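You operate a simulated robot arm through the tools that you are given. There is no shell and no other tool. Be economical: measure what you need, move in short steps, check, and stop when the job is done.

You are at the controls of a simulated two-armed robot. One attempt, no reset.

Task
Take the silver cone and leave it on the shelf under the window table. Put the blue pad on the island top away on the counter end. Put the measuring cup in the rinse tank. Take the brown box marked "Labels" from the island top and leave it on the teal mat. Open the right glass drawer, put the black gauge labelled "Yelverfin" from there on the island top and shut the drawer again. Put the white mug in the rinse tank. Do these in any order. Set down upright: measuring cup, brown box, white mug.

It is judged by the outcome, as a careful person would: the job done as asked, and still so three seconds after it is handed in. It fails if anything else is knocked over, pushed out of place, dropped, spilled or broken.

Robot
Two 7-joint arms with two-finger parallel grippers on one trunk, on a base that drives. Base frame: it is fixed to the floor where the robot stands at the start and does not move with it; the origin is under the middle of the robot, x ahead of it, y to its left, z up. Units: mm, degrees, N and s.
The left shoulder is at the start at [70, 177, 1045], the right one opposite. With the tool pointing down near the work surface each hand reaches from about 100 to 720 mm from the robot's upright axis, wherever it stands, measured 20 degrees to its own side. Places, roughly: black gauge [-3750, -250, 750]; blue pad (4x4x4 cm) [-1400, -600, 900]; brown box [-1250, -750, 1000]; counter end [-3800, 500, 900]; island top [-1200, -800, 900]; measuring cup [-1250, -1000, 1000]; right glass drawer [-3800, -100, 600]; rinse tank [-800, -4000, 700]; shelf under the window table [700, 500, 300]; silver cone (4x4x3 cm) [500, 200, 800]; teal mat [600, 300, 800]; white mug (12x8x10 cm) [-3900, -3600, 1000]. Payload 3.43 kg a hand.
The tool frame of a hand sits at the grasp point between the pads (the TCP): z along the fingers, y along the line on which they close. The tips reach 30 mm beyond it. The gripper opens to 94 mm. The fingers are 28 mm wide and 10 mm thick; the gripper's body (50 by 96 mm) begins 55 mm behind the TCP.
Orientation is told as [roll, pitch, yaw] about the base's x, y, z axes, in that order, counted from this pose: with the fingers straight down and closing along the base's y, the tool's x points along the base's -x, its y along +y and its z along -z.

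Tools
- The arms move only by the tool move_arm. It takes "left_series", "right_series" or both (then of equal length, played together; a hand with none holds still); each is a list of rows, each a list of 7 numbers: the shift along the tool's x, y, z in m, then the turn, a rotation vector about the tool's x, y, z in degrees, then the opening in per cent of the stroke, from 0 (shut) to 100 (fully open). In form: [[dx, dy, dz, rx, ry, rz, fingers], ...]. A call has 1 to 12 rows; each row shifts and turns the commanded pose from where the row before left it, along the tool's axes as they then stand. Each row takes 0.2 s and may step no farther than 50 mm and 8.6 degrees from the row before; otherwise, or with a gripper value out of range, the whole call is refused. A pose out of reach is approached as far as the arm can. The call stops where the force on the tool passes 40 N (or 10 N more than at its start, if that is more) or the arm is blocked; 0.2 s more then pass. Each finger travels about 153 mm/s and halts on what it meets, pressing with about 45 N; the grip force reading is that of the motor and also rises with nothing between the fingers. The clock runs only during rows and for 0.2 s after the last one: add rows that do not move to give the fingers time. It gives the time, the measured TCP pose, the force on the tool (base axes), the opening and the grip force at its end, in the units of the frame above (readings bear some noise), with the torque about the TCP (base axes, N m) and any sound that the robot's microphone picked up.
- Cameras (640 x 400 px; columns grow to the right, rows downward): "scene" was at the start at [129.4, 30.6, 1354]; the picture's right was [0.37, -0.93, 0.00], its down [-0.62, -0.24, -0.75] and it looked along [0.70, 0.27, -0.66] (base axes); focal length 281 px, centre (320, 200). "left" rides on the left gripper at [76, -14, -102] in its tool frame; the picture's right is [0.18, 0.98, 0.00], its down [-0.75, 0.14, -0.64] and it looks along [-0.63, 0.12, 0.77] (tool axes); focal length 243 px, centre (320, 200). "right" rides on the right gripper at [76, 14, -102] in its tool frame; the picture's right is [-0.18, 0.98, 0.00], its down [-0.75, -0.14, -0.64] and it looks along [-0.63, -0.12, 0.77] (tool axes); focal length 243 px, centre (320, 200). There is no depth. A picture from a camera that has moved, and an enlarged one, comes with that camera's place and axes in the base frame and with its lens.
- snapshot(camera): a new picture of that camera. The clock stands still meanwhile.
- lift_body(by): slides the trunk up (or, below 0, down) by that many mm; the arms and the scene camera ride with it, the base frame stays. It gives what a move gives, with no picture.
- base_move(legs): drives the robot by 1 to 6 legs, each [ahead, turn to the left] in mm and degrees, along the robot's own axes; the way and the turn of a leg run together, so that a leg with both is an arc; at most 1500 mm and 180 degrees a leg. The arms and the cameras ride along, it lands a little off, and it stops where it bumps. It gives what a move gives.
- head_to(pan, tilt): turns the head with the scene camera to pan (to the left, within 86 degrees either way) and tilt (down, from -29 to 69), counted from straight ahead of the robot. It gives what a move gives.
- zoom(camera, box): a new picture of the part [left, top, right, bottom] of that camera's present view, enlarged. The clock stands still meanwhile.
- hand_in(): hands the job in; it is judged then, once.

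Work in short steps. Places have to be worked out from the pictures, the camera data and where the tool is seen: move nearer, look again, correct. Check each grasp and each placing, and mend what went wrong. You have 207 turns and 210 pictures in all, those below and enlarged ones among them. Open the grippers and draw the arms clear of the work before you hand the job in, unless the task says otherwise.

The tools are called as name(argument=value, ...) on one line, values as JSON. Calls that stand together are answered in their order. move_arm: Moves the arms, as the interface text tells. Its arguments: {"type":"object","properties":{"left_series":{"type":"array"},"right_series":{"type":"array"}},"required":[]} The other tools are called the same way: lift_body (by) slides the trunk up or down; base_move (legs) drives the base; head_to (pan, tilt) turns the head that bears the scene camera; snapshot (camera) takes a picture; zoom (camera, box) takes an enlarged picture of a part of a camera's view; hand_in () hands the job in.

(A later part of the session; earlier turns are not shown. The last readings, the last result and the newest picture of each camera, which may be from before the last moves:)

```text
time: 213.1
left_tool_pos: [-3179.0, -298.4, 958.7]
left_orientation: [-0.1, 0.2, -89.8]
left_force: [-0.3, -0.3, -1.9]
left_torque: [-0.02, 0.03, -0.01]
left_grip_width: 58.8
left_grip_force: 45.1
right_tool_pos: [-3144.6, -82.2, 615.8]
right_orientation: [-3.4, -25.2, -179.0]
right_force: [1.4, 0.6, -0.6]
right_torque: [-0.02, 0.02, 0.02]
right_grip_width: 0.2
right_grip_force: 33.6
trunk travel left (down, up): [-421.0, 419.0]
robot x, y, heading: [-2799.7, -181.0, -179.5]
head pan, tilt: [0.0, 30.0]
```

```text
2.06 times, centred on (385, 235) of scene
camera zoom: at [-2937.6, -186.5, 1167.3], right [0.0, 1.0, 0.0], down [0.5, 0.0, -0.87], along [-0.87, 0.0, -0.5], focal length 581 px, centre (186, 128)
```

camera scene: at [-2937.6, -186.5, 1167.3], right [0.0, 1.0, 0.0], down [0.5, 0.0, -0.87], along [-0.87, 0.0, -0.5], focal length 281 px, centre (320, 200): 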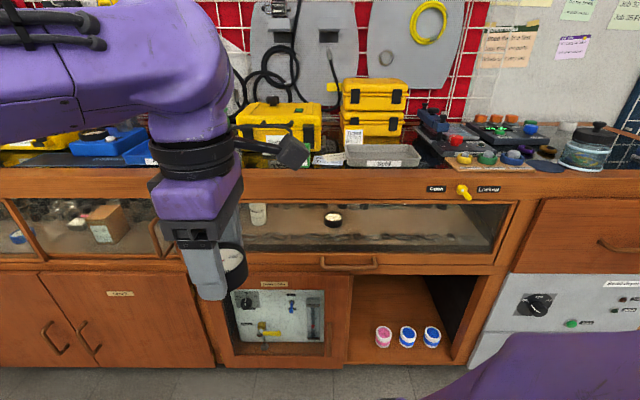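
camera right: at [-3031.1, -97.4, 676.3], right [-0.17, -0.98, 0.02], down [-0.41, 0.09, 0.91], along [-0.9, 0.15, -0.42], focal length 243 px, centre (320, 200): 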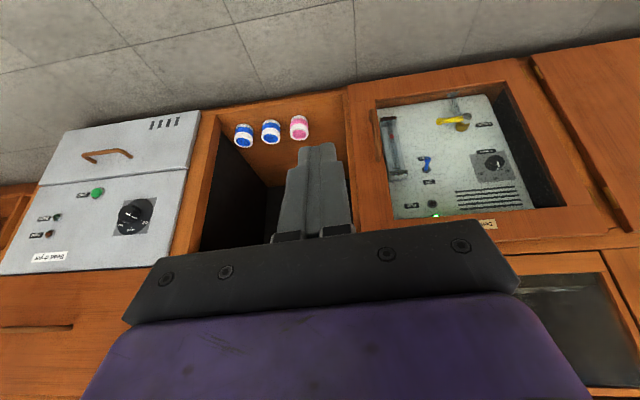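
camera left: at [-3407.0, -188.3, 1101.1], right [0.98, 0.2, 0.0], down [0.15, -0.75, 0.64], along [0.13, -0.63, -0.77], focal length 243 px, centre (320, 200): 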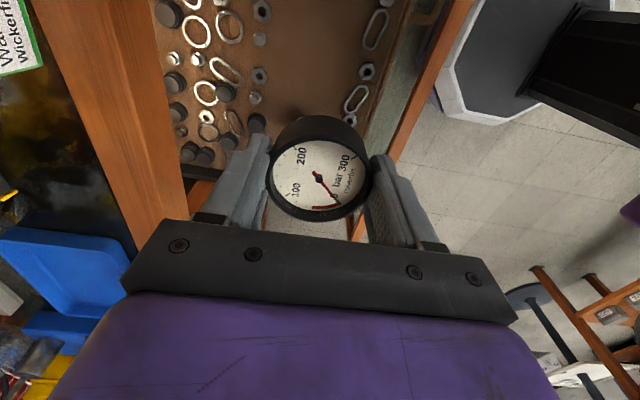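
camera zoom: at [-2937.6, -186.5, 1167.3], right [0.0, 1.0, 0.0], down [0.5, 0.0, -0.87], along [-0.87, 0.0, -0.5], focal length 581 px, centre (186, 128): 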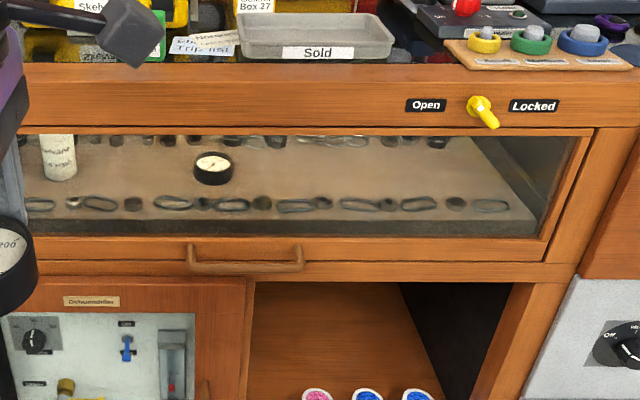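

Drawer looks flush. I raise the trunk, level the right hand, and drive back toward the island, glancing at the drawer obliquely first.

lift_body(by=200)

move_arm(right_series=[[0, -0.03, -0.04, 0, 8, 0, 0], [0, -0.03, -0.04, 0, 8, 0, 0], [0, -0.03, -0.04, 0, 8.5, 0, 0], [0, -0.02, -0.04, 0, 0, 0, 0], [0, 0, -0.04, 0, 0, 0, 0], [0, 0, -0.04, 0, 0, 0, 0]])

base_move(legs=[[0, -60], [500, 0], [0, 90]])

head_to(pan=20, tilt=30)

snapshot(camera="scene")

```text
time: 215.3
left_tool_pos: [-3178.7, -297.7, 1159.0]
left_orientation: [0.0, 0.2, -89.9]
left_force: [0.4, -0.1, 0.0]
left_torque: [-0.01, 0.03, 0.0]
left_grip_width: 58.5
left_grip_force: 45.0
right_tool_pos: [-3143.5, -79.4, 814.9]
right_orientation: [-3.5, -25.2, -179.1]
right_force: [1.0, 0.3, -0.9]
right_torque: [0.02, -0.04, 0.0]
right_grip_width: 0.0
right_grip_force: 33.3
trunk travel left (down, up): [-621.0, 219.0]
robot x, y, heading: [-2797.5, -183.8, -179.6]
head pan, tilt: [0.0, 30.0]
```

```text
time: 216.7
left_tool_pos: [-3179.1, -298.0, 1159.3]
left_orientation: [-0.1, 0.3, -89.8]
left_force: [-0.3, -0.2, -1.6]
left_torque: [0.02, 0.03, 0.01]
left_grip_width: 58.5
left_grip_force: 45.5
right_tool_pos: [-3120.1, 7.2, 1056.6]
right_orientation: [-3.1, -0.7, 179.7]
right_force: [-0.3, 0.3, 0.4]
right_torque: [0.0, -0.02, 0.01]
right_grip_width: 0.0
right_grip_force: 33.2
right hand out of reach, approached as far as the arm can: row 1
trunk travel left (down, up): [-621.0, 219.0]
robot x, y, heading: [-2797.3, -186.5, -179.8]
head pan, tilt: [0.0, 30.0]
```

```text
time: 226.0
left_tool_pos: [-3327.3, -39.2, 1159.6]
left_orientation: [-0.1, 0.1, -61.1]
left_force: [0.6, 0.1, -1.5]
left_torque: [0.02, 0.01, 0.0]
left_grip_width: 58.5
left_grip_force: 45.2
right_tool_pos: [-3422.6, 256.9, 1056.6]
right_orientation: [-3.0, -0.7, -151.7]
right_force: [0.6, 0.8, 0.1]
right_torque: [0.0, -0.03, 0.0]
right_grip_width: 0.2
right_grip_force: 33.4
trunk travel left (down, up): [-621.0, 219.0]
robot x, y, heading: [-3048.4, 240.5, -151.0]
head pan, tilt: [0.0, 30.0]
```

```text
time: 226.8
left_tool_pos: [-3328.1, -38.9, 1158.3]
left_orientation: [-0.2, 0.0, -61.2]
left_force: [0.4, -0.4, -1.4]
left_torque: [0.03, -0.01, 0.0]
left_grip_width: 58.7
left_grip_force: 44.4
right_tool_pos: [-3423.0, 258.1, 1056.4]
right_orientation: [-3.0, -0.7, -151.7]
right_force: [0.6, 0.0, 0.4]
right_torque: [0.04, -0.01, 0.02]
right_grip_width: 0.0
right_grip_force: 32.8
trunk travel left (down, up): [-621.0, 219.0]
robot x, y, heading: [-3050.1, 242.5, -151.0]
head pan, tilt: [20.0, 30.0]
```

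```text
122 pictures are left
camera scene: at [-3150.0, 150.0, 1367.4], right [-0.75, 0.66, 0.0], down [0.33, 0.38, -0.87], along [-0.57, -0.65, -0.5], focal length 281 px, centre (320, 200)
```

scene: 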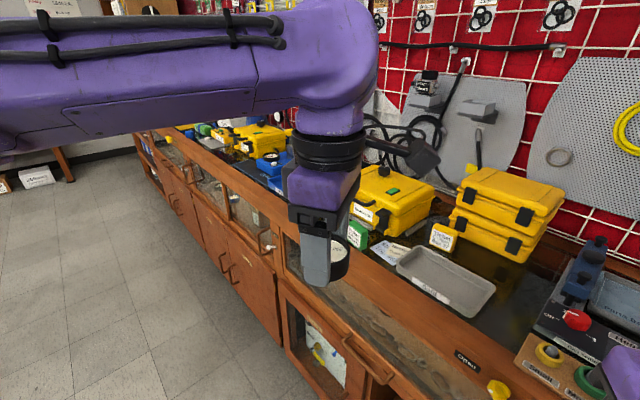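

zoom(camera="scene", box=[230, 210, 490, 400])

```text
2.11 times, centred on (360, 305) of scene
camera zoom: at [-3150.0, 150.0, 1367.4], right [-0.75, 0.66, 0.0], down [0.33, 0.38, -0.87], along [-0.57, -0.65, -0.5], focal length 592 px, centre (236, -21)
```

zoom: 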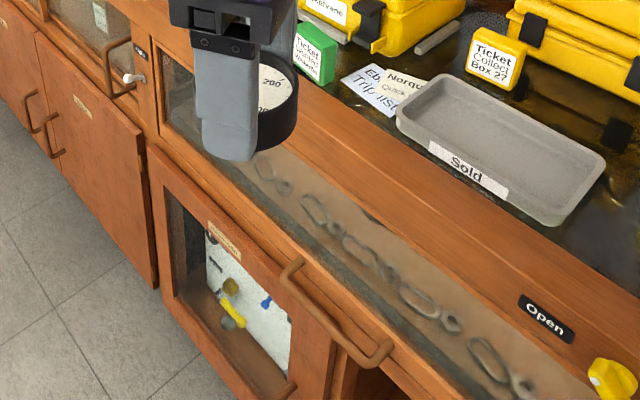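

The drawer is shut flush. I drive back to the island's −x side.

base_move(legs=[[0, 106.5], [900, 0], [620, 0], [0, 44.5]])

head_to(pan=10, tilt=42)

snapshot(camera="scene")

```text
time: 241.1
left_tool_pos: [-1606.9, -793.1, 1158.6]
left_orientation: [-0.1, 0.1, 85.6]
left_force: [0.1, 0.2, -1.4]
left_torque: [0.0, 0.01, 0.0]
left_grip_width: 58.5
left_grip_force: 45.2
right_tool_pos: [-1691.9, -1092.9, 1055.5]
right_orientation: [-3.1, -0.7, -4.9]
right_force: [0.6, 0.1, 0.2]
right_torque: [0.02, 0.02, 0.0]
right_grip_width: 0.0
right_grip_force: 32.9
trunk travel left (down, up): [-621.0, 219.0]
robot x, y, heading: [-1996.9, -875.2, -4.3]
head pan, tilt: [20.0, 30.0]
```

```text
time: 241.8
left_tool_pos: [-1607.8, -792.9, 1158.6]
left_orientation: [-0.1, 0.1, 85.8]
left_force: [0.6, 0.5, -1.6]
left_torque: [0.01, -0.01, -0.01]
left_grip_width: 58.5
left_grip_force: 45.2
right_tool_pos: [-1691.6, -1093.8, 1056.5]
right_orientation: [-3.1, -0.6, -4.9]
right_force: [0.0, -0.2, 0.0]
right_torque: [0.03, -0.01, 0.0]
right_grip_width: 0.0
right_grip_force: 33.2
trunk travel left (down, up): [-621.0, 219.0]
robot x, y, heading: [-1995.6, -878.7, -4.4]
head pan, tilt: [10.0, 42.0]
```

```text
120 pictures are left
camera scene: at [-1862.4, -871.5, 1349.1], right [0.1, -0.99, 0.0], down [-0.67, -0.07, -0.74], along [0.74, 0.07, -0.67], focal length 281 px, centre (320, 200)
```

scene: 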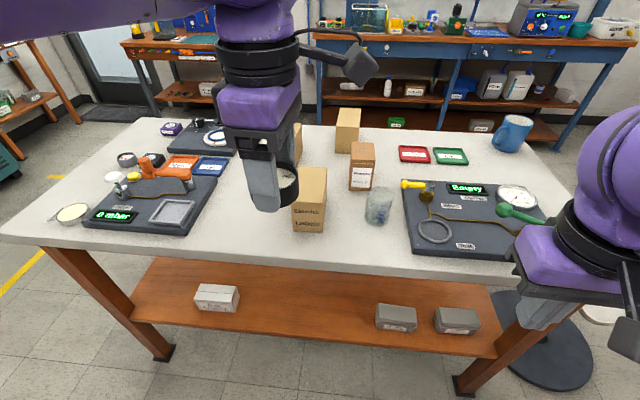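

Free spot at ≈[-1430,-640]. I drive 60 mm nearer, move the left hand there and lower to z≈960.

base_move(legs=[[60, 0]])

move_arm(left_series=[[-0.033, -0.021, 0, 0, 0, 0, 20], [-0.033, -0.021, 0, 0, 0, 0, 20], [-0.033, -0.021, 0, 0, 0, 0, 20], [-0.033, -0.021, 0, 0, 0, 0, 20], [-0.033, -0.021, 0, 0, 0, 0, 20], [0, 0, 0.045, 0, 0, 0, 20], [0, 0, 0.045, 0, 0, 0, 20], [0, 0, 0.045, 0, 0, 0, 20], [0, 0, 0.045, 0, 0, 0, 20], [0, 0, 0, 0, 0, 0, 20]])

snapshot(camera="left")

snapshot(camera="scene")

```text
time: 242.8
left_tool_pos: [-1548.7, -798.2, 1158.6]
left_orientation: [0.0, 0.2, 85.6]
left_force: [-0.1, 0.6, -2.0]
left_torque: [-0.01, 0.04, 0.02]
left_grip_width: 58.7
left_grip_force: 45.1
right_tool_pos: [-1633.2, -1097.0, 1057.4]
right_orientation: [-3.1, -0.8, -4.9]
right_force: [0.4, -0.7, -0.2]
right_torque: [-0.02, 0.0, 0.01]
right_grip_width: 0.0
right_grip_force: 33.2
trunk travel left (down, up): [-621.0, 219.0]
robot x, y, heading: [-1932.7, -882.3, -4.3]
head pan, tilt: [10.0, 42.0]
```

```text
time: 245.0
left_tool_pos: [-1430.9, -641.7, 978.6]
left_orientation: [-0.2, 0.0, 85.7]
left_force: [0.8, -0.4, -1.1]
left_torque: [-0.04, -0.02, 0.0]
left_grip_width: 58.3
left_grip_force: 45.0
right_tool_pos: [-1631.9, -1098.9, 1056.1]
right_orientation: [-3.1, -0.7, -4.9]
right_force: [-0.1, 0.0, -0.6]
right_torque: [0.01, -0.03, 0.01]
right_grip_width: 0.2
right_grip_force: 33.2
trunk travel left (down, up): [-621.0, 219.0]
robot x, y, heading: [-1938.9, -881.3, -4.4]
head pan, tilt: [10.0, 42.0]
```

```text
119 pictures are left
camera left: at [-1422.7, -717.9, 1082.7], right [-0.99, -0.11, 0.0], down [-0.08, 0.76, 0.64], along [-0.07, 0.64, -0.77], focal length 243 px, centre (320, 200)
```

left: 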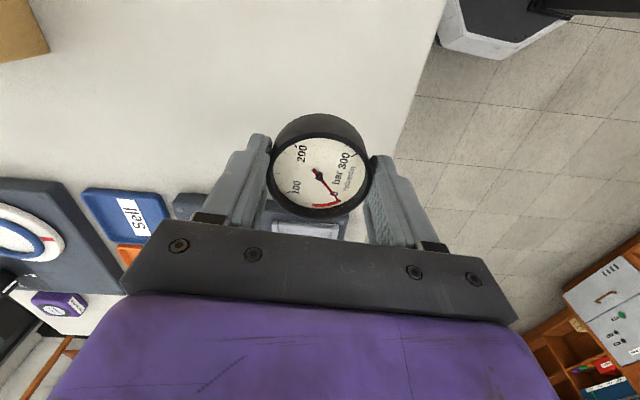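

```text
118 pictures are left
camera scene: at [-1803.7, -876.0, 1349.1], right [0.1, -1.0, 0.0], down [-0.67, -0.07, -0.74], along [0.74, 0.07, -0.67], focal length 281 px, centre (320, 200)
```

scene: 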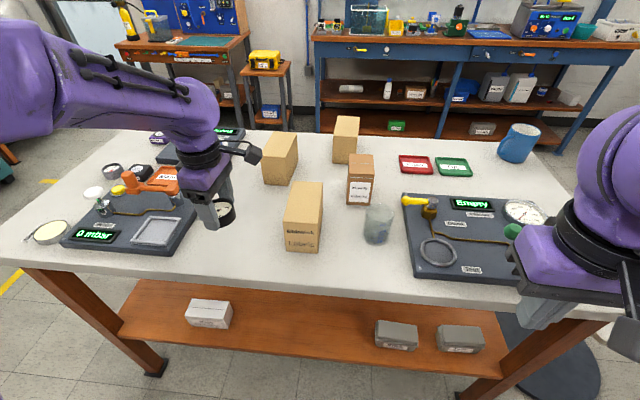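

Clear spot. I lower to contact in fine steps.

move_arm(left_series=[[0, 0, 0.04, 0, 0, 0, 20], [0, 0, 0.03, 0, 0, 0, 20], [0, 0, 0.006, 0, 0, 0, 20], [0, 0, 0.004, 0, 0, 0, 20], [0, 0, 0.004, 0, 0, 0, 20], [0, 0, 0, 0, 0, 0, 20]])

```text
time: 246.4
left_tool_pos: [-1430.9, -642.2, 892.8]
left_orientation: [-0.1, 0.1, 85.6]
left_force: [0.8, 0.3, -1.8]
left_torque: [-0.01, 0.0, 0.02]
left_grip_width: 58.7
left_grip_force: 45.1
right_tool_pos: [-1632.9, -1097.7, 1056.2]
right_orientation: [-3.2, -0.8, -4.9]
right_force: [0.0, -0.3, 0.0]
right_torque: [0.02, -0.01, 0.03]
right_grip_width: 0.0
right_grip_force: 33.0
trunk travel left (down, up): [-621.0, 219.0]
robot x, y, heading: [-1933.2, -879.9, -4.3]
head pan, tilt: [10.0, 42.0]
```

No contact yet at 893; I keep lowering in 3 mm steps.

move_arm(left_series=[[0, 0, 0.003, 0, 0, 0, 20], [0, 0, 0.003, 0, 0, 0, 20], [0, 0, 0.003, 0, 0, 0, 20], [0, 0, 0, 0, 0, 0, 20]])

snapshot(camera="left")

```text
time: 247.2
left_tool_pos: [-1430.4, -643.0, 893.7]
left_orientation: [-0.9, -0.1, 85.7]
left_force: [-4.4, -0.4, 18.4]
left_torque: [0.09, 0.63, 0.02]
left_grip_width: 58.6
left_grip_force: 44.5
right_tool_pos: [-1634.6, -1099.7, 1057.6]
right_orientation: [-3.0, -0.9, -4.9]
right_force: [0.3, 0.7, 0.3]
right_torque: [0.0, -0.01, -0.01]
right_grip_width: 0.0
right_grip_force: 33.2
trunk travel left (down, up): [-621.0, 219.0]
robot x, y, heading: [-1936.1, -884.2, -4.2]
head pan, tilt: [10.0, 42.0]
stopped in row 3 (left hand): the force on the tool passed its limit at 43 N (the readings are from after the stop); the commanded pose is now the measured one
```

```text
117 pictures are left
camera left: at [-1423.9, -719.4, 996.6], right [-0.99, -0.11, -0.02], down [-0.1, 0.76, 0.64], along [-0.06, 0.64, -0.77], focal length 243 px, centre (320, 200)
```

left: 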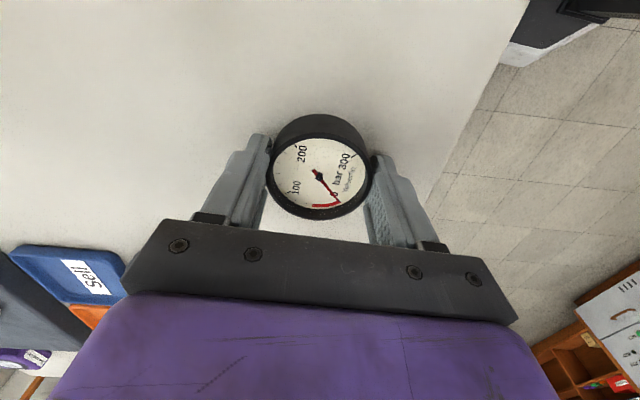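

Contact made; the gauge stands on the top. I open and rise.

move_arm(left_series=[[0, 0, 0, 0, 0, 0, 70], [0, 0, 0, 0, 0, 0, 90], [0, 0, -0.04, 0, 0, 0, 90], [0, 0, -0.045, 0, 0, 0, 90], [0, 0, -0.045, 0, 0, 0, 90], [0, 0, -0.045, 0, 0, 0, 90], [0, 0, 0, 0, 0, 0, 90]])

snapshot(camera="left")

zoom(camera="scene", box=[240, 140, 460, 280])

```text
time: 248.8
left_tool_pos: [-1431.9, -640.7, 1064.5]
left_orientation: [-0.6, 0.1, 85.8]
left_force: [0.5, 0.0, -0.4]
left_torque: [0.0, 0.03, -0.02]
left_grip_width: 84.6
left_grip_force: 0.1
right_tool_pos: [-1631.3, -1097.5, 1055.9]
right_orientation: [-3.1, -0.7, -4.9]
right_force: [-0.5, 0.4, 1.0]
right_torque: [-0.01, -0.02, 0.0]
right_grip_width: 0.0
right_grip_force: 32.9
trunk travel left (down, up): [-621.0, 219.0]
robot x, y, heading: [-1940.9, -882.4, -4.4]
head pan, tilt: [10.0, 42.0]
```

```text
116 pictures are left
camera left: at [-1424.0, -718.0, 1168.0], right [-0.99, -0.11, -0.01], down [-0.09, 0.76, 0.64], along [-0.06, 0.64, -0.77], focal length 243 px, centre (320, 200)
```

left: 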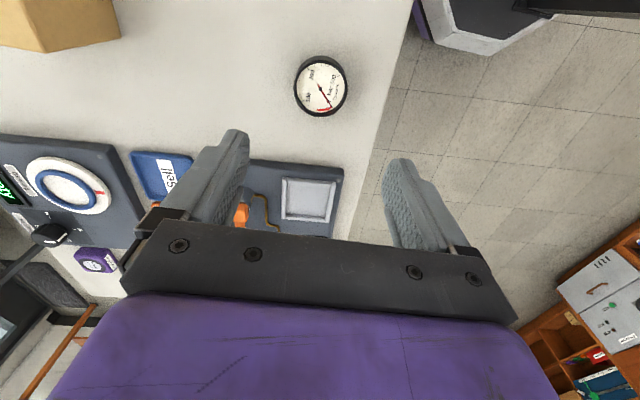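

```text
2.86 times, centred on (350, 210) of scene
camera zoom: at [-1802.5, -875.9, 1349.0], right [0.1, -0.99, 0.0], down [-0.67, -0.07, -0.74], along [0.74, 0.07, -0.67], focal length 804 px, centre (234, 171)
```

zoom: 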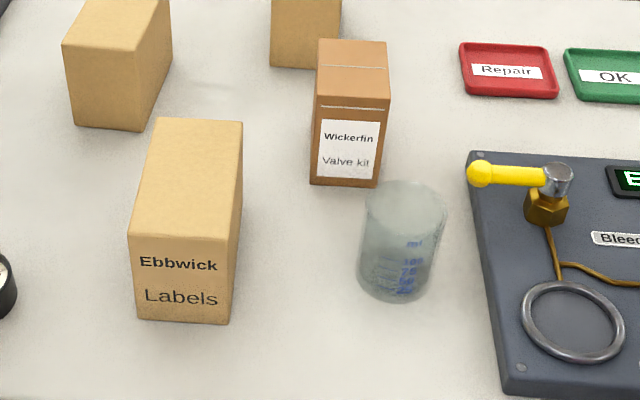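

The gauge is on the island. Labels box: centre ≈[-1361,-802], 72×142 mm, top ≈939. I rotate the left hand back and bring it over the box.

move_arm(left_series=[[0, 0, 0, 0, 0, 8.4, 100], [0, 0, 0, 0, 0, 8.4, 100], [0, 0, 0, 0, 0, 8.4, 100], [0, 0, 0, 0, 0, 8.4, 100], [0, 0, 0, 0, 0, 8.4, 100], [0, 0, 0, 0, 0, 8.4, 100], [0, 0, 0, 0, 0, 8.4, 100], [0, 0, 0, 0, 0, 8.4, 100], [0, 0, 0, 0, 0, 8.4, 100], [0, 0, 0, 0, 0, 8.0, 100]])

move_arm(left_series=[[-0.016, -0.041, 0, 0, 0, 0, 100], [-0.016, -0.041, 0, 0, 0, 0, 100], [-0.016, -0.041, 0, 0, 0, 0, 100], [-0.016, -0.041, 0, 0, 0, 0, 100], [0, 0, 0.02, 0, 0, 0, 100], [0, 0, 0, 0, 0, 0, 100]])

snapshot(camera="left")

```text
time: 251.0
left_tool_pos: [-1431.0, -641.2, 1065.8]
left_orientation: [-0.1, -0.7, 1.9]
left_force: [0.2, -0.6, -0.5]
left_torque: [0.04, 0.01, 0.02]
left_grip_width: 93.9
left_grip_force: 0.1
right_tool_pos: [-1632.1, -1098.3, 1057.1]
right_orientation: [-3.1, -0.7, -4.9]
right_force: [0.7, -0.1, 0.7]
right_torque: [0.02, -0.01, -0.02]
right_grip_width: 0.1
right_grip_force: 33.2
trunk travel left (down, up): [-621.0, 219.0]
robot x, y, heading: [-1935.8, -880.2, -4.3]
head pan, tilt: [10.0, 42.0]
```

```text
time: 252.4
left_tool_pos: [-1359.7, -804.7, 1048.0]
left_orientation: [-0.2, -0.7, 2.2]
left_force: [-0.5, 0.2, -0.7]
left_torque: [0.01, -0.04, 0.01]
left_grip_width: 93.9
left_grip_force: 0.1
right_tool_pos: [-1631.9, -1099.2, 1055.9]
right_orientation: [-3.1, -0.7, -4.8]
right_force: [-0.8, -0.6, 0.0]
right_torque: [0.02, 0.01, -0.05]
right_grip_width: 0.0
right_grip_force: 33.2
trunk travel left (down, up): [-621.0, 219.0]
robot x, y, heading: [-1936.8, -876.4, -4.1]
head pan, tilt: [10.0, 42.0]
```

```text
114 pictures are left
camera left: at [-1436.1, -821.9, 1149.5], right [-0.22, 0.98, 0.0], down [0.74, 0.17, 0.65], along [0.64, 0.14, -0.76], focal length 243 px, centre (320, 200)
```

left: 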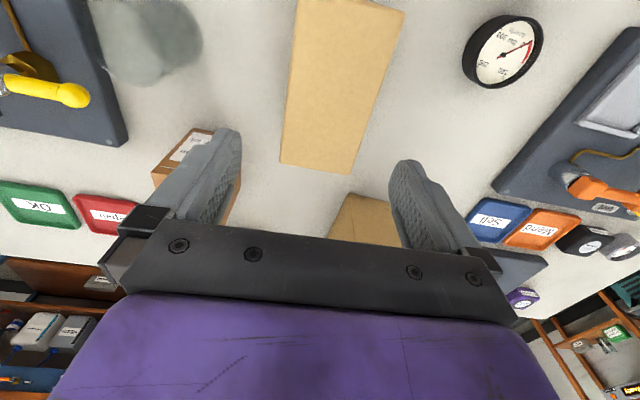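

Box corners resolve to centre [-1368,-798], yaw ≈1.8°. I centre on it and go down to just above.

move_arm(left_series=[[0.006, 0.006, 0.035, 0, 0, 0, 100], [0, 0, 0.035, 0, 0, 0, 100], [0, 0, 0, 0, 0, 0, 100]])

snapshot(camera="left")

```text
time: 253.2
left_tool_pos: [-1367.3, -796.3, 976.9]
left_orientation: [-0.1, -0.6, 2.1]
left_force: [-1.0, 0.2, -0.6]
left_torque: [0.03, -0.01, 0.0]
left_grip_width: 94.2
left_grip_force: 0.0
right_tool_pos: [-1631.1, -1097.0, 1057.7]
right_orientation: [-3.0, -0.8, -4.9]
right_force: [0.1, 0.6, 0.3]
right_torque: [-0.01, -0.04, -0.04]
right_grip_width: 0.0
right_grip_force: 32.8
trunk travel left (down, up): [-621.0, 219.0]
robot x, y, heading: [-1937.6, -879.0, -4.2]
head pan, tilt: [10.0, 42.0]
```

```text
113 pictures are left
camera left: at [-1444.6, -814.6, 1079.0], right [-0.22, 0.98, 0.0], down [0.74, 0.17, 0.65], along [0.64, 0.14, -0.76], focal length 243 px, centre (320, 200)
```

left: 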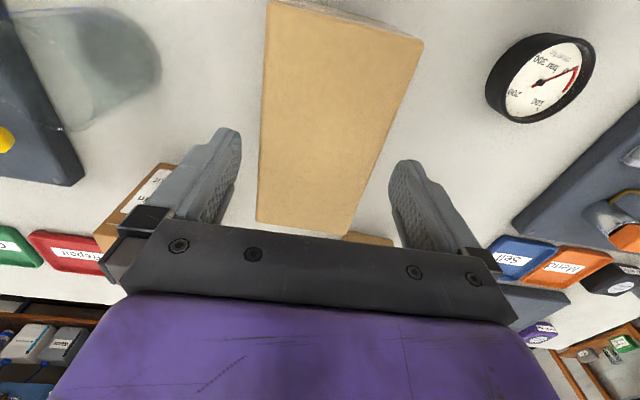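

Centred with equal margins. I descend to z≈902 and close.

move_arm(left_series=[[0, 0, 0.03, 0, 0, 0, 100], [0, 0, 0.03, 0, 0, 0, 100], [0, 0, 0.015, 0, 0, 0, 100], [0, 0, 0, 0, 0, 0, 85], [0, 0, 0, 0, 0, 0, 70], [0, 0, 0, 0, 0, 0, 55], [0, 0, 0, 0, 0, 0, 50]])

snapshot(camera="left")

```text
time: 254.8
left_tool_pos: [-1363.4, -795.9, 902.7]
left_orientation: [-0.1, -0.7, 2.1]
left_force: [1.2, 0.3, -0.1]
left_torque: [0.11, -0.2, -0.05]
left_grip_width: 73.8
left_grip_force: 45.0
right_tool_pos: [-1632.0, -1098.2, 1056.2]
right_orientation: [-3.1, -0.7, -4.9]
right_force: [0.4, -0.2, 0.1]
right_torque: [0.0, -0.03, 0.0]
right_grip_width: 0.0
right_grip_force: 33.0
trunk travel left (down, up): [-621.0, 219.0]
robot x, y, heading: [-1938.8, -879.5, -4.3]
head pan, tilt: [10.0, 42.0]
```

```text
112 pictures are left
camera left: at [-1441.6, -813.2, 1003.9], right [-0.22, 0.98, 0.0], down [0.74, 0.17, 0.65], along [0.63, 0.14, -0.76], focal length 243 px, centre (320, 200)
```

left: 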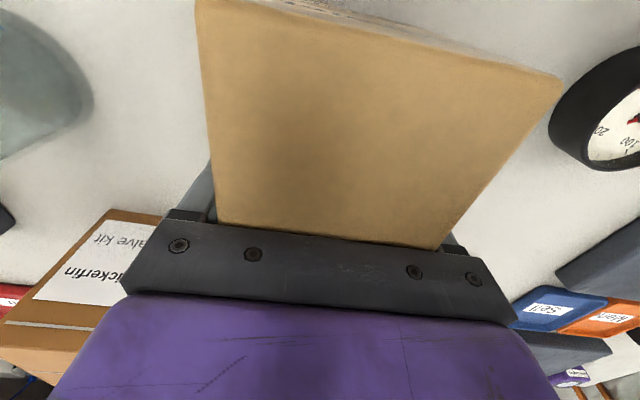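

Box gripped (73.8 mm). I lift it 150 mm and draw it back and left over the free area.

move_arm(left_series=[[0, 0, -0.02, 0, 0, 0, 50], [0, 0, -0.04, 0, 0, 0, 50], [0, 0, -0.045, 0, 0, 0, 50], [0, 0, -0.045, 0, 0, 0, 50], [0.04, 0.02, 0, 0, 0, 0, 50], [0.04, 0.02, 0, 0, 0, 0, 50], [0.04, 0.02, 0, 0, 0, 0, 50], [0.04, 0.02, 0, 0, 0, 0, 50], [0, 0, 0, 0, 0, 0, 50]])

snapshot(camera="scene")

```text
time: 256.8
left_tool_pos: [-1528.8, -726.5, 1049.3]
left_orientation: [0.1, -0.8, 2.1]
left_force: [-0.1, -0.4, -2.1]
left_torque: [0.02, 0.03, 0.01]
left_grip_width: 74.3
left_grip_force: 45.1
right_tool_pos: [-1631.6, -1099.0, 1055.6]
right_orientation: [-3.0, -0.7, -4.9]
right_force: [0.6, -0.6, -0.6]
right_torque: [0.01, 0.02, 0.01]
right_grip_width: 0.0
right_grip_force: 33.3
trunk travel left (down, up): [-621.0, 219.0]
robot x, y, heading: [-1939.1, -880.9, -4.3]
head pan, tilt: [10.0, 42.0]
```

```text
111 pictures are left
camera scene: at [-1802.4, -878.6, 1349.0], right [0.1, -1.0, 0.0], down [-0.67, -0.06, -0.74], along [0.74, 0.07, -0.67], focal length 281 px, centre (320, 200)
```

scene: 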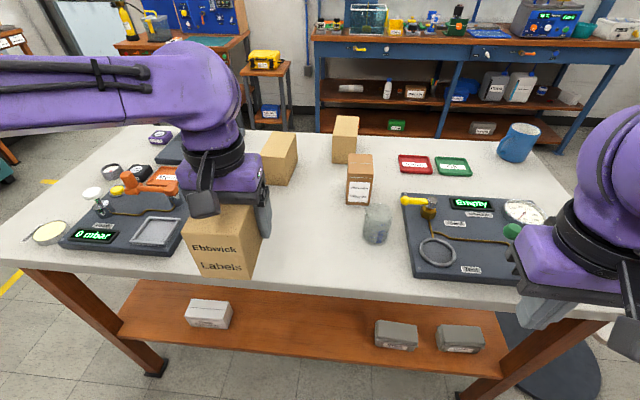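

Box held. Now the cup with the right hand: cup ≈[-1374,-962], Ø≈60, rim ≈936. I level the right hand, open it, and move above.

move_arm(right_series=[[-0.041, 0.026, 0, -3.0, 0, 0, 50], [-0.041, 0.026, 0, 0, 0, 0, 100], [-0.041, 0.026, 0, 0, 0, 0, 100], [-0.041, 0.026, 0, 0, 0, 0, 100], [-0.041, 0.026, 0, 0, 0, 0, 100], [-0.041, 0.026, 0, 0, 0, 0, 100], [0, 0, 0, 0, 0, 0, 100]])

snapshot(camera="right")

```text
time: 258.4
left_tool_pos: [-1530.8, -724.0, 1050.9]
left_orientation: [-0.1, -0.7, 2.1]
left_force: [0.0, 0.5, -1.6]
left_torque: [0.01, -0.05, -0.01]
left_grip_width: 74.0
left_grip_force: 45.5
right_tool_pos: [-1375.5, -965.0, 1060.1]
right_orientation: [-0.1, -0.8, -4.9]
right_force: [0.0, -0.7, 0.0]
right_torque: [0.03, 0.0, -0.05]
right_grip_width: 94.0
right_grip_force: 0.1
trunk travel left (down, up): [-621.0, 219.0]
robot x, y, heading: [-1939.9, -879.7, -4.4]
head pan, tilt: [10.0, 42.0]
```

```text
110 pictures are left
camera right: at [-1451.5, -941.6, 1162.1], right [0.27, 0.96, 0.0], down [0.73, -0.2, 0.65], along [0.63, -0.17, -0.76], focal length 243 px, centre (320, 200)
```

right: 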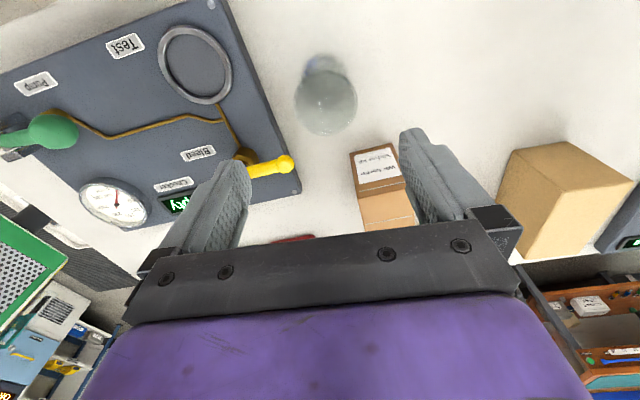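

Cup at ≈[-1377,-960]. I descend to z≈965 and check clearance.

move_arm(right_series=[[0.001, 0.004, 0.045, 0, 0.7, 0, 100], [0, 0, 0.045, 0, 0, 0, 100], [0, 0, 0, 0, 0, 0, 100]])

snapshot(camera="right")

```text
time: 259.2
left_tool_pos: [-1529.0, -724.1, 1049.1]
left_orientation: [-0.2, -0.7, 2.2]
left_force: [-0.8, -0.7, -2.6]
left_torque: [-0.01, -0.05, -0.03]
left_grip_width: 74.0
left_grip_force: 45.4
right_tool_pos: [-1374.7, -960.5, 967.4]
right_orientation: [-0.2, 0.0, -4.9]
right_force: [0.5, 0.1, 0.2]
right_torque: [0.0, -0.02, -0.02]
right_grip_width: 93.9
right_grip_force: 0.0
trunk travel left (down, up): [-621.0, 219.0]
robot x, y, heading: [-1935.8, -881.3, -4.0]
head pan, tilt: [10.0, 42.0]
```

```text
109 pictures are left
camera right: at [-1449.5, -938.1, 1070.5], right [0.27, 0.96, 0.0], down [0.74, -0.2, 0.64], along [0.62, -0.17, -0.77], focal length 243 px, centre (320, 200)
```

right: 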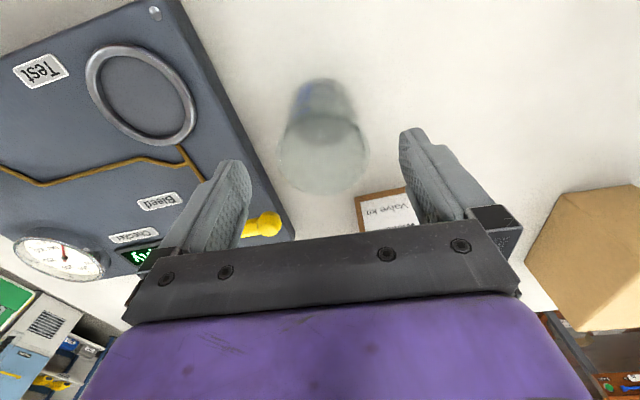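

Board edge is ~10 mm outside the finger, so I narrow the opening to 90 % and stop a bit higher (z≈912), then close.

move_arm(right_series=[[0, 0.002, 0.02, 0, 0, 0, 90], [0, 0, 0.025, 0, 0, 0, 90], [0, 0, 0.01, 0, 0, 0, 90], [0, 0, 0, 0, 0, 0, 75], [0, 0, 0, 0, 0, 0, 60], [0, 0, 0, 0, 0, 0, 45], [0, 0, 0, 0, 0, 0, 35], [0, 0, 0, 0, 0, 0, 35]])

snapshot(camera="right")

```text
time: 261.0
left_tool_pos: [-1529.3, -722.9, 1048.3]
left_orientation: [-0.1, -0.7, 2.3]
left_force: [0.0, 0.7, -2.9]
left_torque: [-0.01, -0.05, 0.03]
left_grip_width: 74.0
left_grip_force: 44.7
right_tool_pos: [-1375.0, -959.0, 912.2]
right_orientation: [-0.1, 0.0, -4.9]
right_force: [0.6, 0.6, 0.4]
right_torque: [0.0, 0.03, -0.03]
right_grip_width: 60.0
right_grip_force: 44.8
trunk travel left (down, up): [-621.0, 219.0]
robot x, y, heading: [-1937.7, -878.9, -4.3]
head pan, tilt: [10.0, 42.0]
```

```text
108 pictures are left
camera right: at [-1448.9, -936.0, 1016.1], right [0.27, 0.96, 0.0], down [0.74, -0.2, 0.64], along [0.62, -0.17, -0.77], focal length 243 px, centre (320, 200)
```

right: 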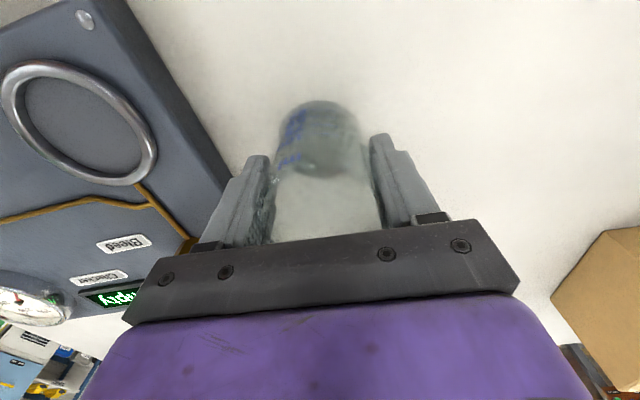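

Cup gripped at 60 mm. I lift it straight up and draw back.

move_arm(right_series=[[0, 0, -0.02, 0, 0, 0, 35], [0, 0, -0.045, 0, 0, 0, 35], [0, 0, -0.045, 0, 0, 0, 35], [0, 0, -0.045, 0, 0, 0, 35], [0.04, -0.02, 0, 0, 0, 0, 35], [0.04, -0.02, 0, 0, 0, 0, 35], [0.04, -0.02, 0, 0, 0, 0, 35], [0.04, -0.02, 0, 0, 0, 0, 35], [0.04, -0.02, 0, 0, 0, 0, 35], [0, 0, 0, 0, 0, 0, 35]])

base_move(legs=[[-200, 0]])

head_to(pan=0, tilt=38)

snapshot(camera="scene")

```text
time: 263.2
left_tool_pos: [-1528.2, -722.6, 1049.6]
left_orientation: [-0.3, -0.6, 2.4]
left_force: [0.3, 0.8, -3.6]
left_torque: [0.01, -0.03, 0.02]
left_grip_width: 73.8
left_grip_force: 45.6
right_tool_pos: [-1581.6, -1039.8, 1066.2]
right_orientation: [-0.3, 0.0, -4.9]
right_force: [-0.3, -0.1, -0.6]
right_torque: [-0.01, 0.03, -0.03]
right_grip_width: 59.4
right_grip_force: 45.5
trunk travel left (down, up): [-621.0, 219.0]
robot x, y, heading: [-1935.8, -881.8, -4.6]
head pan, tilt: [10.0, 42.0]
```

```text
time: 264.8
left_tool_pos: [-1731.1, -709.6, 1048.0]
left_orientation: [-0.1, -0.7, 1.9]
left_force: [-1.0, -0.6, -2.9]
left_torque: [0.01, -0.03, -0.02]
left_grip_width: 73.9
left_grip_force: 45.1
right_tool_pos: [-1784.2, -1026.6, 1065.5]
right_orientation: [0.0, 0.0, -5.2]
right_force: [0.1, -0.3, -0.1]
right_torque: [0.01, -0.05, 0.01]
right_grip_width: 59.4
right_grip_force: 45.3
trunk travel left (down, up): [-621.0, 219.0]
robot x, y, heading: [-2140.8, -865.1, -4.5]
head pan, tilt: [10.0, 42.0]
```

```text
time: 265.5
left_tool_pos: [-1730.0, -709.5, 1049.1]
left_orientation: [-0.1, -0.6, 1.8]
left_force: [-0.3, 0.1, -2.9]
left_torque: [-0.01, 0.0, -0.02]
left_grip_width: 74.0
left_grip_force: 44.8
right_tool_pos: [-1784.2, -1025.9, 1066.2]
right_orientation: [0.0, 0.0, -5.2]
right_force: [0.0, -0.7, -0.3]
right_torque: [-0.02, 0.03, -0.01]
right_grip_width: 59.4
right_grip_force: 45.2
trunk travel left (down, up): [-621.0, 219.0]
robot x, y, heading: [-2140.2, -861.7, -4.7]
head pan, tilt: [0.0, 38.0]
```

```text
107 pictures are left
camera scene: at [-2002.6, -875.6, 1355.0], right [-0.08, -1.0, 0.0], down [-0.61, 0.05, -0.79], along [0.79, -0.06, -0.62], focal length 281 px, centre (320, 200)
```

scene: 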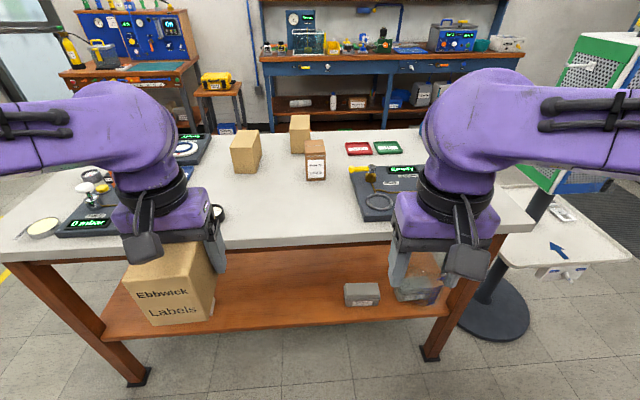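

Both held; the island is undisturbed. I drive north around the island toward the window table.

base_move(legs=[[0, 94.6], [1250, 0], [0, -90], [1500, 0], [200, 0]])

snapshot(camera="scene")

```text
time: 287.8
left_tool_pos: [-47.6, 607.4, 1049.7]
left_orientation: [-0.1, -0.6, 7.9]
left_force: [0.2, -0.3, -4.2]
left_torque: [0.01, 0.03, 0.01]
left_grip_width: 74.2
left_grip_force: 45.5
right_tool_pos: [-71.3, 285.7, 1065.7]
right_orientation: [-0.1, 0.0, 0.9]
right_force: [0.2, 0.0, -0.5]
right_torque: [-0.03, -0.04, -0.01]
right_grip_width: 58.4
right_grip_force: 44.9
trunk travel left (down, up): [-621.0, 219.0]
robot x, y, heading: [-439.5, 409.4, 1.4]
head pan, tilt: [0.0, 38.0]
```

```text
106 pictures are left
camera scene: at [-302.2, 413.7, 1355.0], right [0.02, -1.0, 0.0], down [-0.62, -0.02, -0.79], along [0.79, 0.02, -0.62], focal length 281 px, centre (320, 200)
```

scene: 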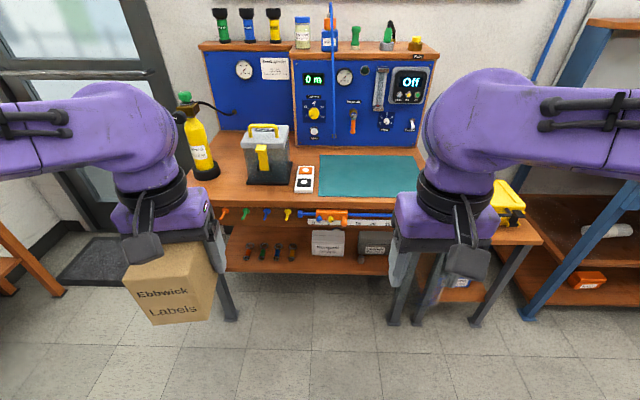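

snapshot(camera="right")

snapshot(camera="left")

```text
105 pictures are left
camera right: at [-146.5, 301.2, 1169.3], right [0.17, 0.99, 0.0], down [0.76, -0.13, 0.64], along [0.63, -0.11, -0.77], focal length 243 px, centre (320, 200)
```

right: 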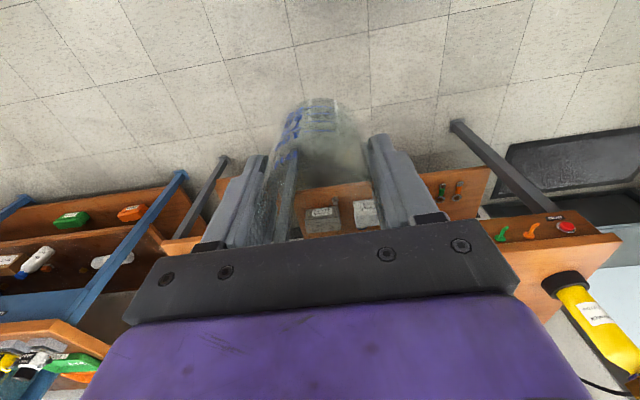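

```text
104 pictures are left
camera left: at [-124.1, 582.1, 1151.3], right [-0.32, 0.95, 0.0], down [0.72, 0.24, 0.65], along [0.62, 0.2, -0.76], focal length 243 px, centre (320, 200)
```

left: 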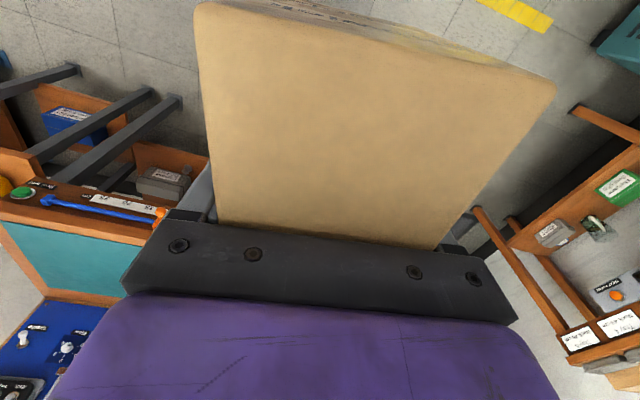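

Both items secure. I shift to in front of the mat.

base_move(legs=[[0, -49], [473, 0], [0, 47.5]])

head_to(pan=10, tilt=45)

snapshot(camera="scene")

```text
time: 295.0
left_tool_pos: [279.0, 246.9, 1048.5]
left_orientation: [-0.1, -0.7, 6.9]
left_force: [-0.1, 1.0, -3.0]
left_torque: [-0.01, -0.02, 0.01]
left_grip_width: 74.0
left_grip_force: 44.9
right_tool_pos: [252.4, -73.7, 1065.0]
right_orientation: [-0.1, 0.1, -0.2]
right_force: [0.2, 0.9, -0.9]
right_torque: [0.0, 0.0, 0.01]
right_grip_width: 58.1
right_grip_force: 45.1
trunk travel left (down, up): [-621.0, 219.0]
robot x, y, heading: [-111.2, 54.2, 0.7]
head pan, tilt: [0.0, 38.0]
```

```text
time: 295.8
left_tool_pos: [279.7, 247.0, 1049.5]
left_orientation: [0.0, -0.6, 6.9]
left_force: [-0.9, 0.6, -3.8]
left_torque: [-0.03, -0.04, -0.01]
left_grip_width: 73.9
left_grip_force: 44.8
right_tool_pos: [252.6, -72.4, 1066.3]
right_orientation: [-0.1, 0.0, -0.2]
right_force: [0.6, -0.3, -0.8]
right_torque: [-0.03, 0.0, 0.02]
right_grip_width: 58.5
right_grip_force: 45.0
trunk travel left (down, up): [-621.0, 219.0]
robot x, y, heading: [-114.8, 54.4, 0.3]
head pan, tilt: [10.0, 45.0]
```

```text
103 pictures are left
camera scene: at [16.8, 72.1, 1344.7], right [0.18, -0.98, 0.0], down [-0.7, -0.13, -0.71], along [0.7, 0.13, -0.71], focal length 281 px, centre (320, 200)
```

scene: 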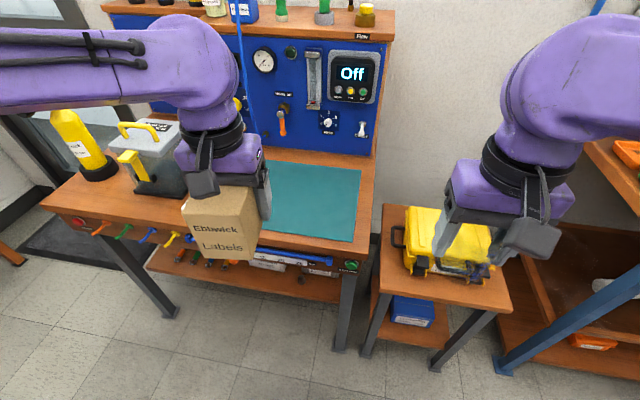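

I drive 70 mm ahead and extend the box over the mat centre.

base_move(legs=[[70, 0]])

move_arm(left_series=[[-0.0424, -0.0077, 0, 0, 0, 0, 50], [-0.0424, -0.0077, 0, 0, 0, 0, 50], [-0.0424, -0.0077, 0, 0, 0, 0, 50], [-0.0424, -0.0077, 0, 0, 0, 0, 50], [-0.0424, -0.0077, 0, 0, 0, 0, 50], [0, 0, 0.04, 0, 0, 6.5, 50], [0, 0, 0.04, 0, 0, 0, 50], [0, 0, 0, 0, 0, 0, 50]])

snapshot(camera="scene")

snapshot(camera="left")

```text
time: 296.8
left_tool_pos: [348.8, 247.7, 1049.9]
left_orientation: [-0.1, -0.6, 7.0]
left_force: [1.1, 0.5, -3.9]
left_torque: [-0.01, -0.04, -0.02]
left_grip_width: 73.8
left_grip_force: 45.1
right_tool_pos: [321.2, -71.8, 1066.7]
right_orientation: [0.0, 0.1, -0.1]
right_force: [-0.7, 0.4, -1.3]
right_torque: [0.0, -0.01, 0.0]
right_grip_width: 58.3
right_grip_force: 45.1
trunk travel left (down, up): [-621.0, 219.0]
robot x, y, heading: [-47.7, 60.0, 0.5]
head pan, tilt: [10.0, 45.0]
```

```text
time: 298.6
left_tool_pos: [563.0, 235.2, 971.2]
left_orientation: [0.0, -0.5, 0.4]
left_force: [-1.1, -0.7, -2.5]
left_torque: [0.03, -0.02, 0.01]
left_grip_width: 74.2
left_grip_force: 44.8
right_tool_pos: [321.2, -71.6, 1066.8]
right_orientation: [-0.1, 0.0, -0.1]
right_force: [-0.6, -0.3, 0.2]
right_torque: [0.01, 0.0, -0.02]
right_grip_width: 58.3
right_grip_force: 44.8
trunk travel left (down, up): [-621.0, 219.0]
robot x, y, heading: [-47.1, 61.4, 0.6]
head pan, tilt: [10.0, 45.0]
```

```text
102 pictures are left
camera scene: at [85.3, 72.6, 1344.7], right [0.18, -0.98, 0.0], down [-0.7, -0.13, -0.71], along [0.7, 0.13, -0.71], focal length 281 px, centre (320, 200)
```

scene: 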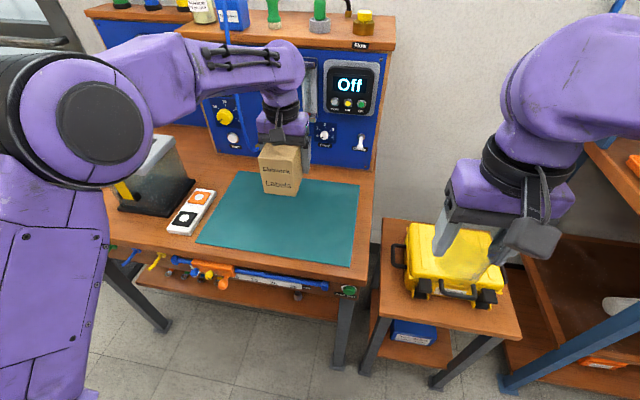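

```text
101 pictures are left
camera left: at [484.9, 220.2, 1073.5], right [-0.19, 0.98, 0.0], down [0.75, 0.15, 0.65], along [0.64, 0.12, -0.76], focal length 243 px, centre (320, 200)
```

left: 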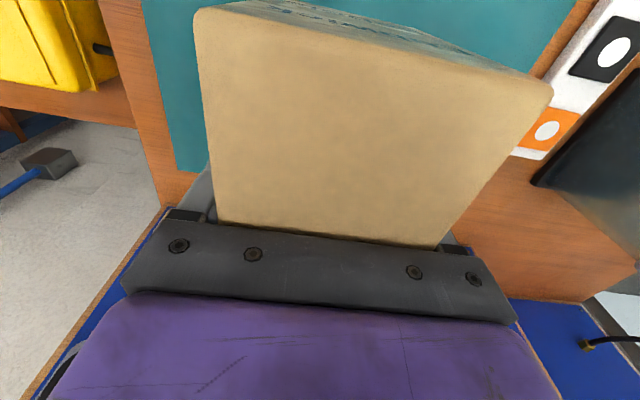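

The box's footprint falls inside the mat. I lower to near contact and then finely.

move_arm(left_series=[[0.01, 0, 0.04, 0, 0, 0, 50], [0, 0, 0.04, 0, 0, 0, 50], [0, 0, 0.028, 0, 0, 0, 50], [0, 0, 0.004, 0, 0, 0, 50], [0, 0, 0.004, 0, 0, 0, 50], [0, 0, 0.004, 0, 0, 0, 50], [0, 0, 0.003, 0, 0, 0, 50], [0, 0, 0.003, 0, 0, 0, 50], [0, 0, 0, 0, 0, 0, 50]])

snapshot(camera="scene")

```text
time: 300.6
left_tool_pos: [557.0, 234.3, 846.1]
left_orientation: [0.0, -0.7, 0.5]
left_force: [0.0, 0.5, -0.2]
left_torque: [0.07, -0.09, -0.01]
left_grip_width: 74.3
left_grip_force: 44.9
right_tool_pos: [322.0, -74.1, 1066.5]
right_orientation: [-0.2, 0.0, 0.0]
right_force: [0.2, 0.5, -0.8]
right_torque: [-0.01, 0.0, -0.01]
right_grip_width: 58.5
right_grip_force: 45.5
trunk travel left (down, up): [-621.0, 219.0]
robot x, y, heading: [-45.3, 57.8, 0.7]
head pan, tilt: [10.0, 45.0]
```

```text
100 pictures are left
camera scene: at [85.2, 72.4, 1344.8], right [0.18, -0.98, 0.0], down [-0.7, -0.13, -0.71], along [0.7, 0.13, -0.71], focal length 281 px, centre (320, 200)
```

scene: 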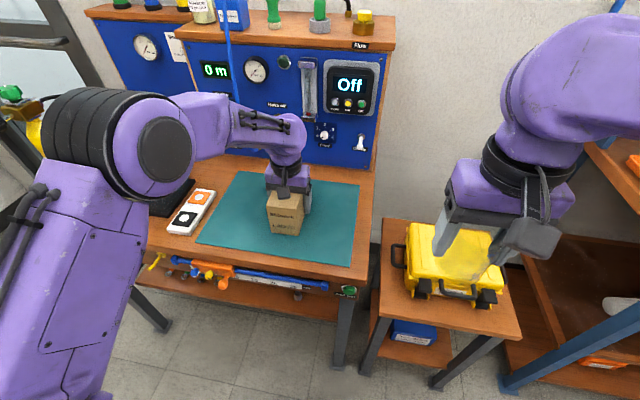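

The weight just came off (force ≈0), so it's touching. Two more millimetres to confirm.

move_arm(left_series=[[0, 0, 0.002, 0, 0, 0, 50], [0, 0, 0.002, 0, 0, 0, 50], [0, 0, 0, 0, 0, 0, 50]])

```text
time: 301.4
left_tool_pos: [555.6, 234.2, 845.7]
left_orientation: [0.0, -1.0, 0.5]
left_force: [6.0, 3.2, 27.1]
left_torque: [0.05, 1.53, -0.13]
left_grip_width: 74.1
left_grip_force: 45.1
right_tool_pos: [319.4, -73.4, 1067.8]
right_orientation: [-0.1, 0.0, -0.1]
right_force: [0.8, -0.8, -0.7]
right_torque: [-0.02, -0.01, 0.0]
right_grip_width: 58.4
right_grip_force: 45.1
trunk travel left (down, up): [-621.0, 219.0]
robot x, y, heading: [-46.8, 56.8, 0.3]
head pan, tilt: [10.0, 45.0]
```

Firm contact. I open fully and lift off.

move_arm(left_series=[[0, 0, -0.001, 0, 0, 0, 85], [0, 0, 0, 0, 0, 0, 95], [0, 0, -0.02, 0, 0, 0, 95], [0, 0, -0.04, 0, 0, 0, 95], [0, 0, -0.045, 0, 0, 0, 95], [0, 0, -0.045, 0, 0, 0, 95], [0, 0, -0.045, 0, 0, 0, 95], [0, 0, 0, 0, 0, 0, 95]])

snapshot(camera="left")

```text
time: 303.2
left_tool_pos: [554.7, 232.3, 1038.9]
left_orientation: [0.0, -0.6, 0.5]
left_force: [-0.4, -1.1, -0.6]
left_torque: [0.01, 0.0, 0.0]
left_grip_width: 89.2
left_grip_force: 0.1
right_tool_pos: [321.5, -71.8, 1065.6]
right_orientation: [0.0, 0.0, -0.1]
right_force: [0.1, 0.0, -0.7]
right_torque: [-0.02, 0.02, -0.02]
right_grip_width: 58.4
right_grip_force: 45.3
trunk travel left (down, up): [-621.0, 219.0]
robot x, y, heading: [-46.3, 61.5, 0.4]
head pan, tilt: [10.0, 45.0]
```

```text
99 pictures are left
camera left: at [477.4, 217.9, 1141.0], right [-0.19, 0.98, 0.0], down [0.75, 0.15, 0.65], along [0.64, 0.12, -0.76], focal length 243 px, centre (320, 200)
```

left: 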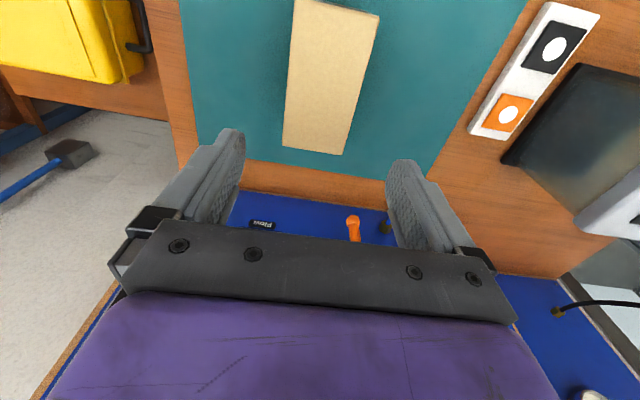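

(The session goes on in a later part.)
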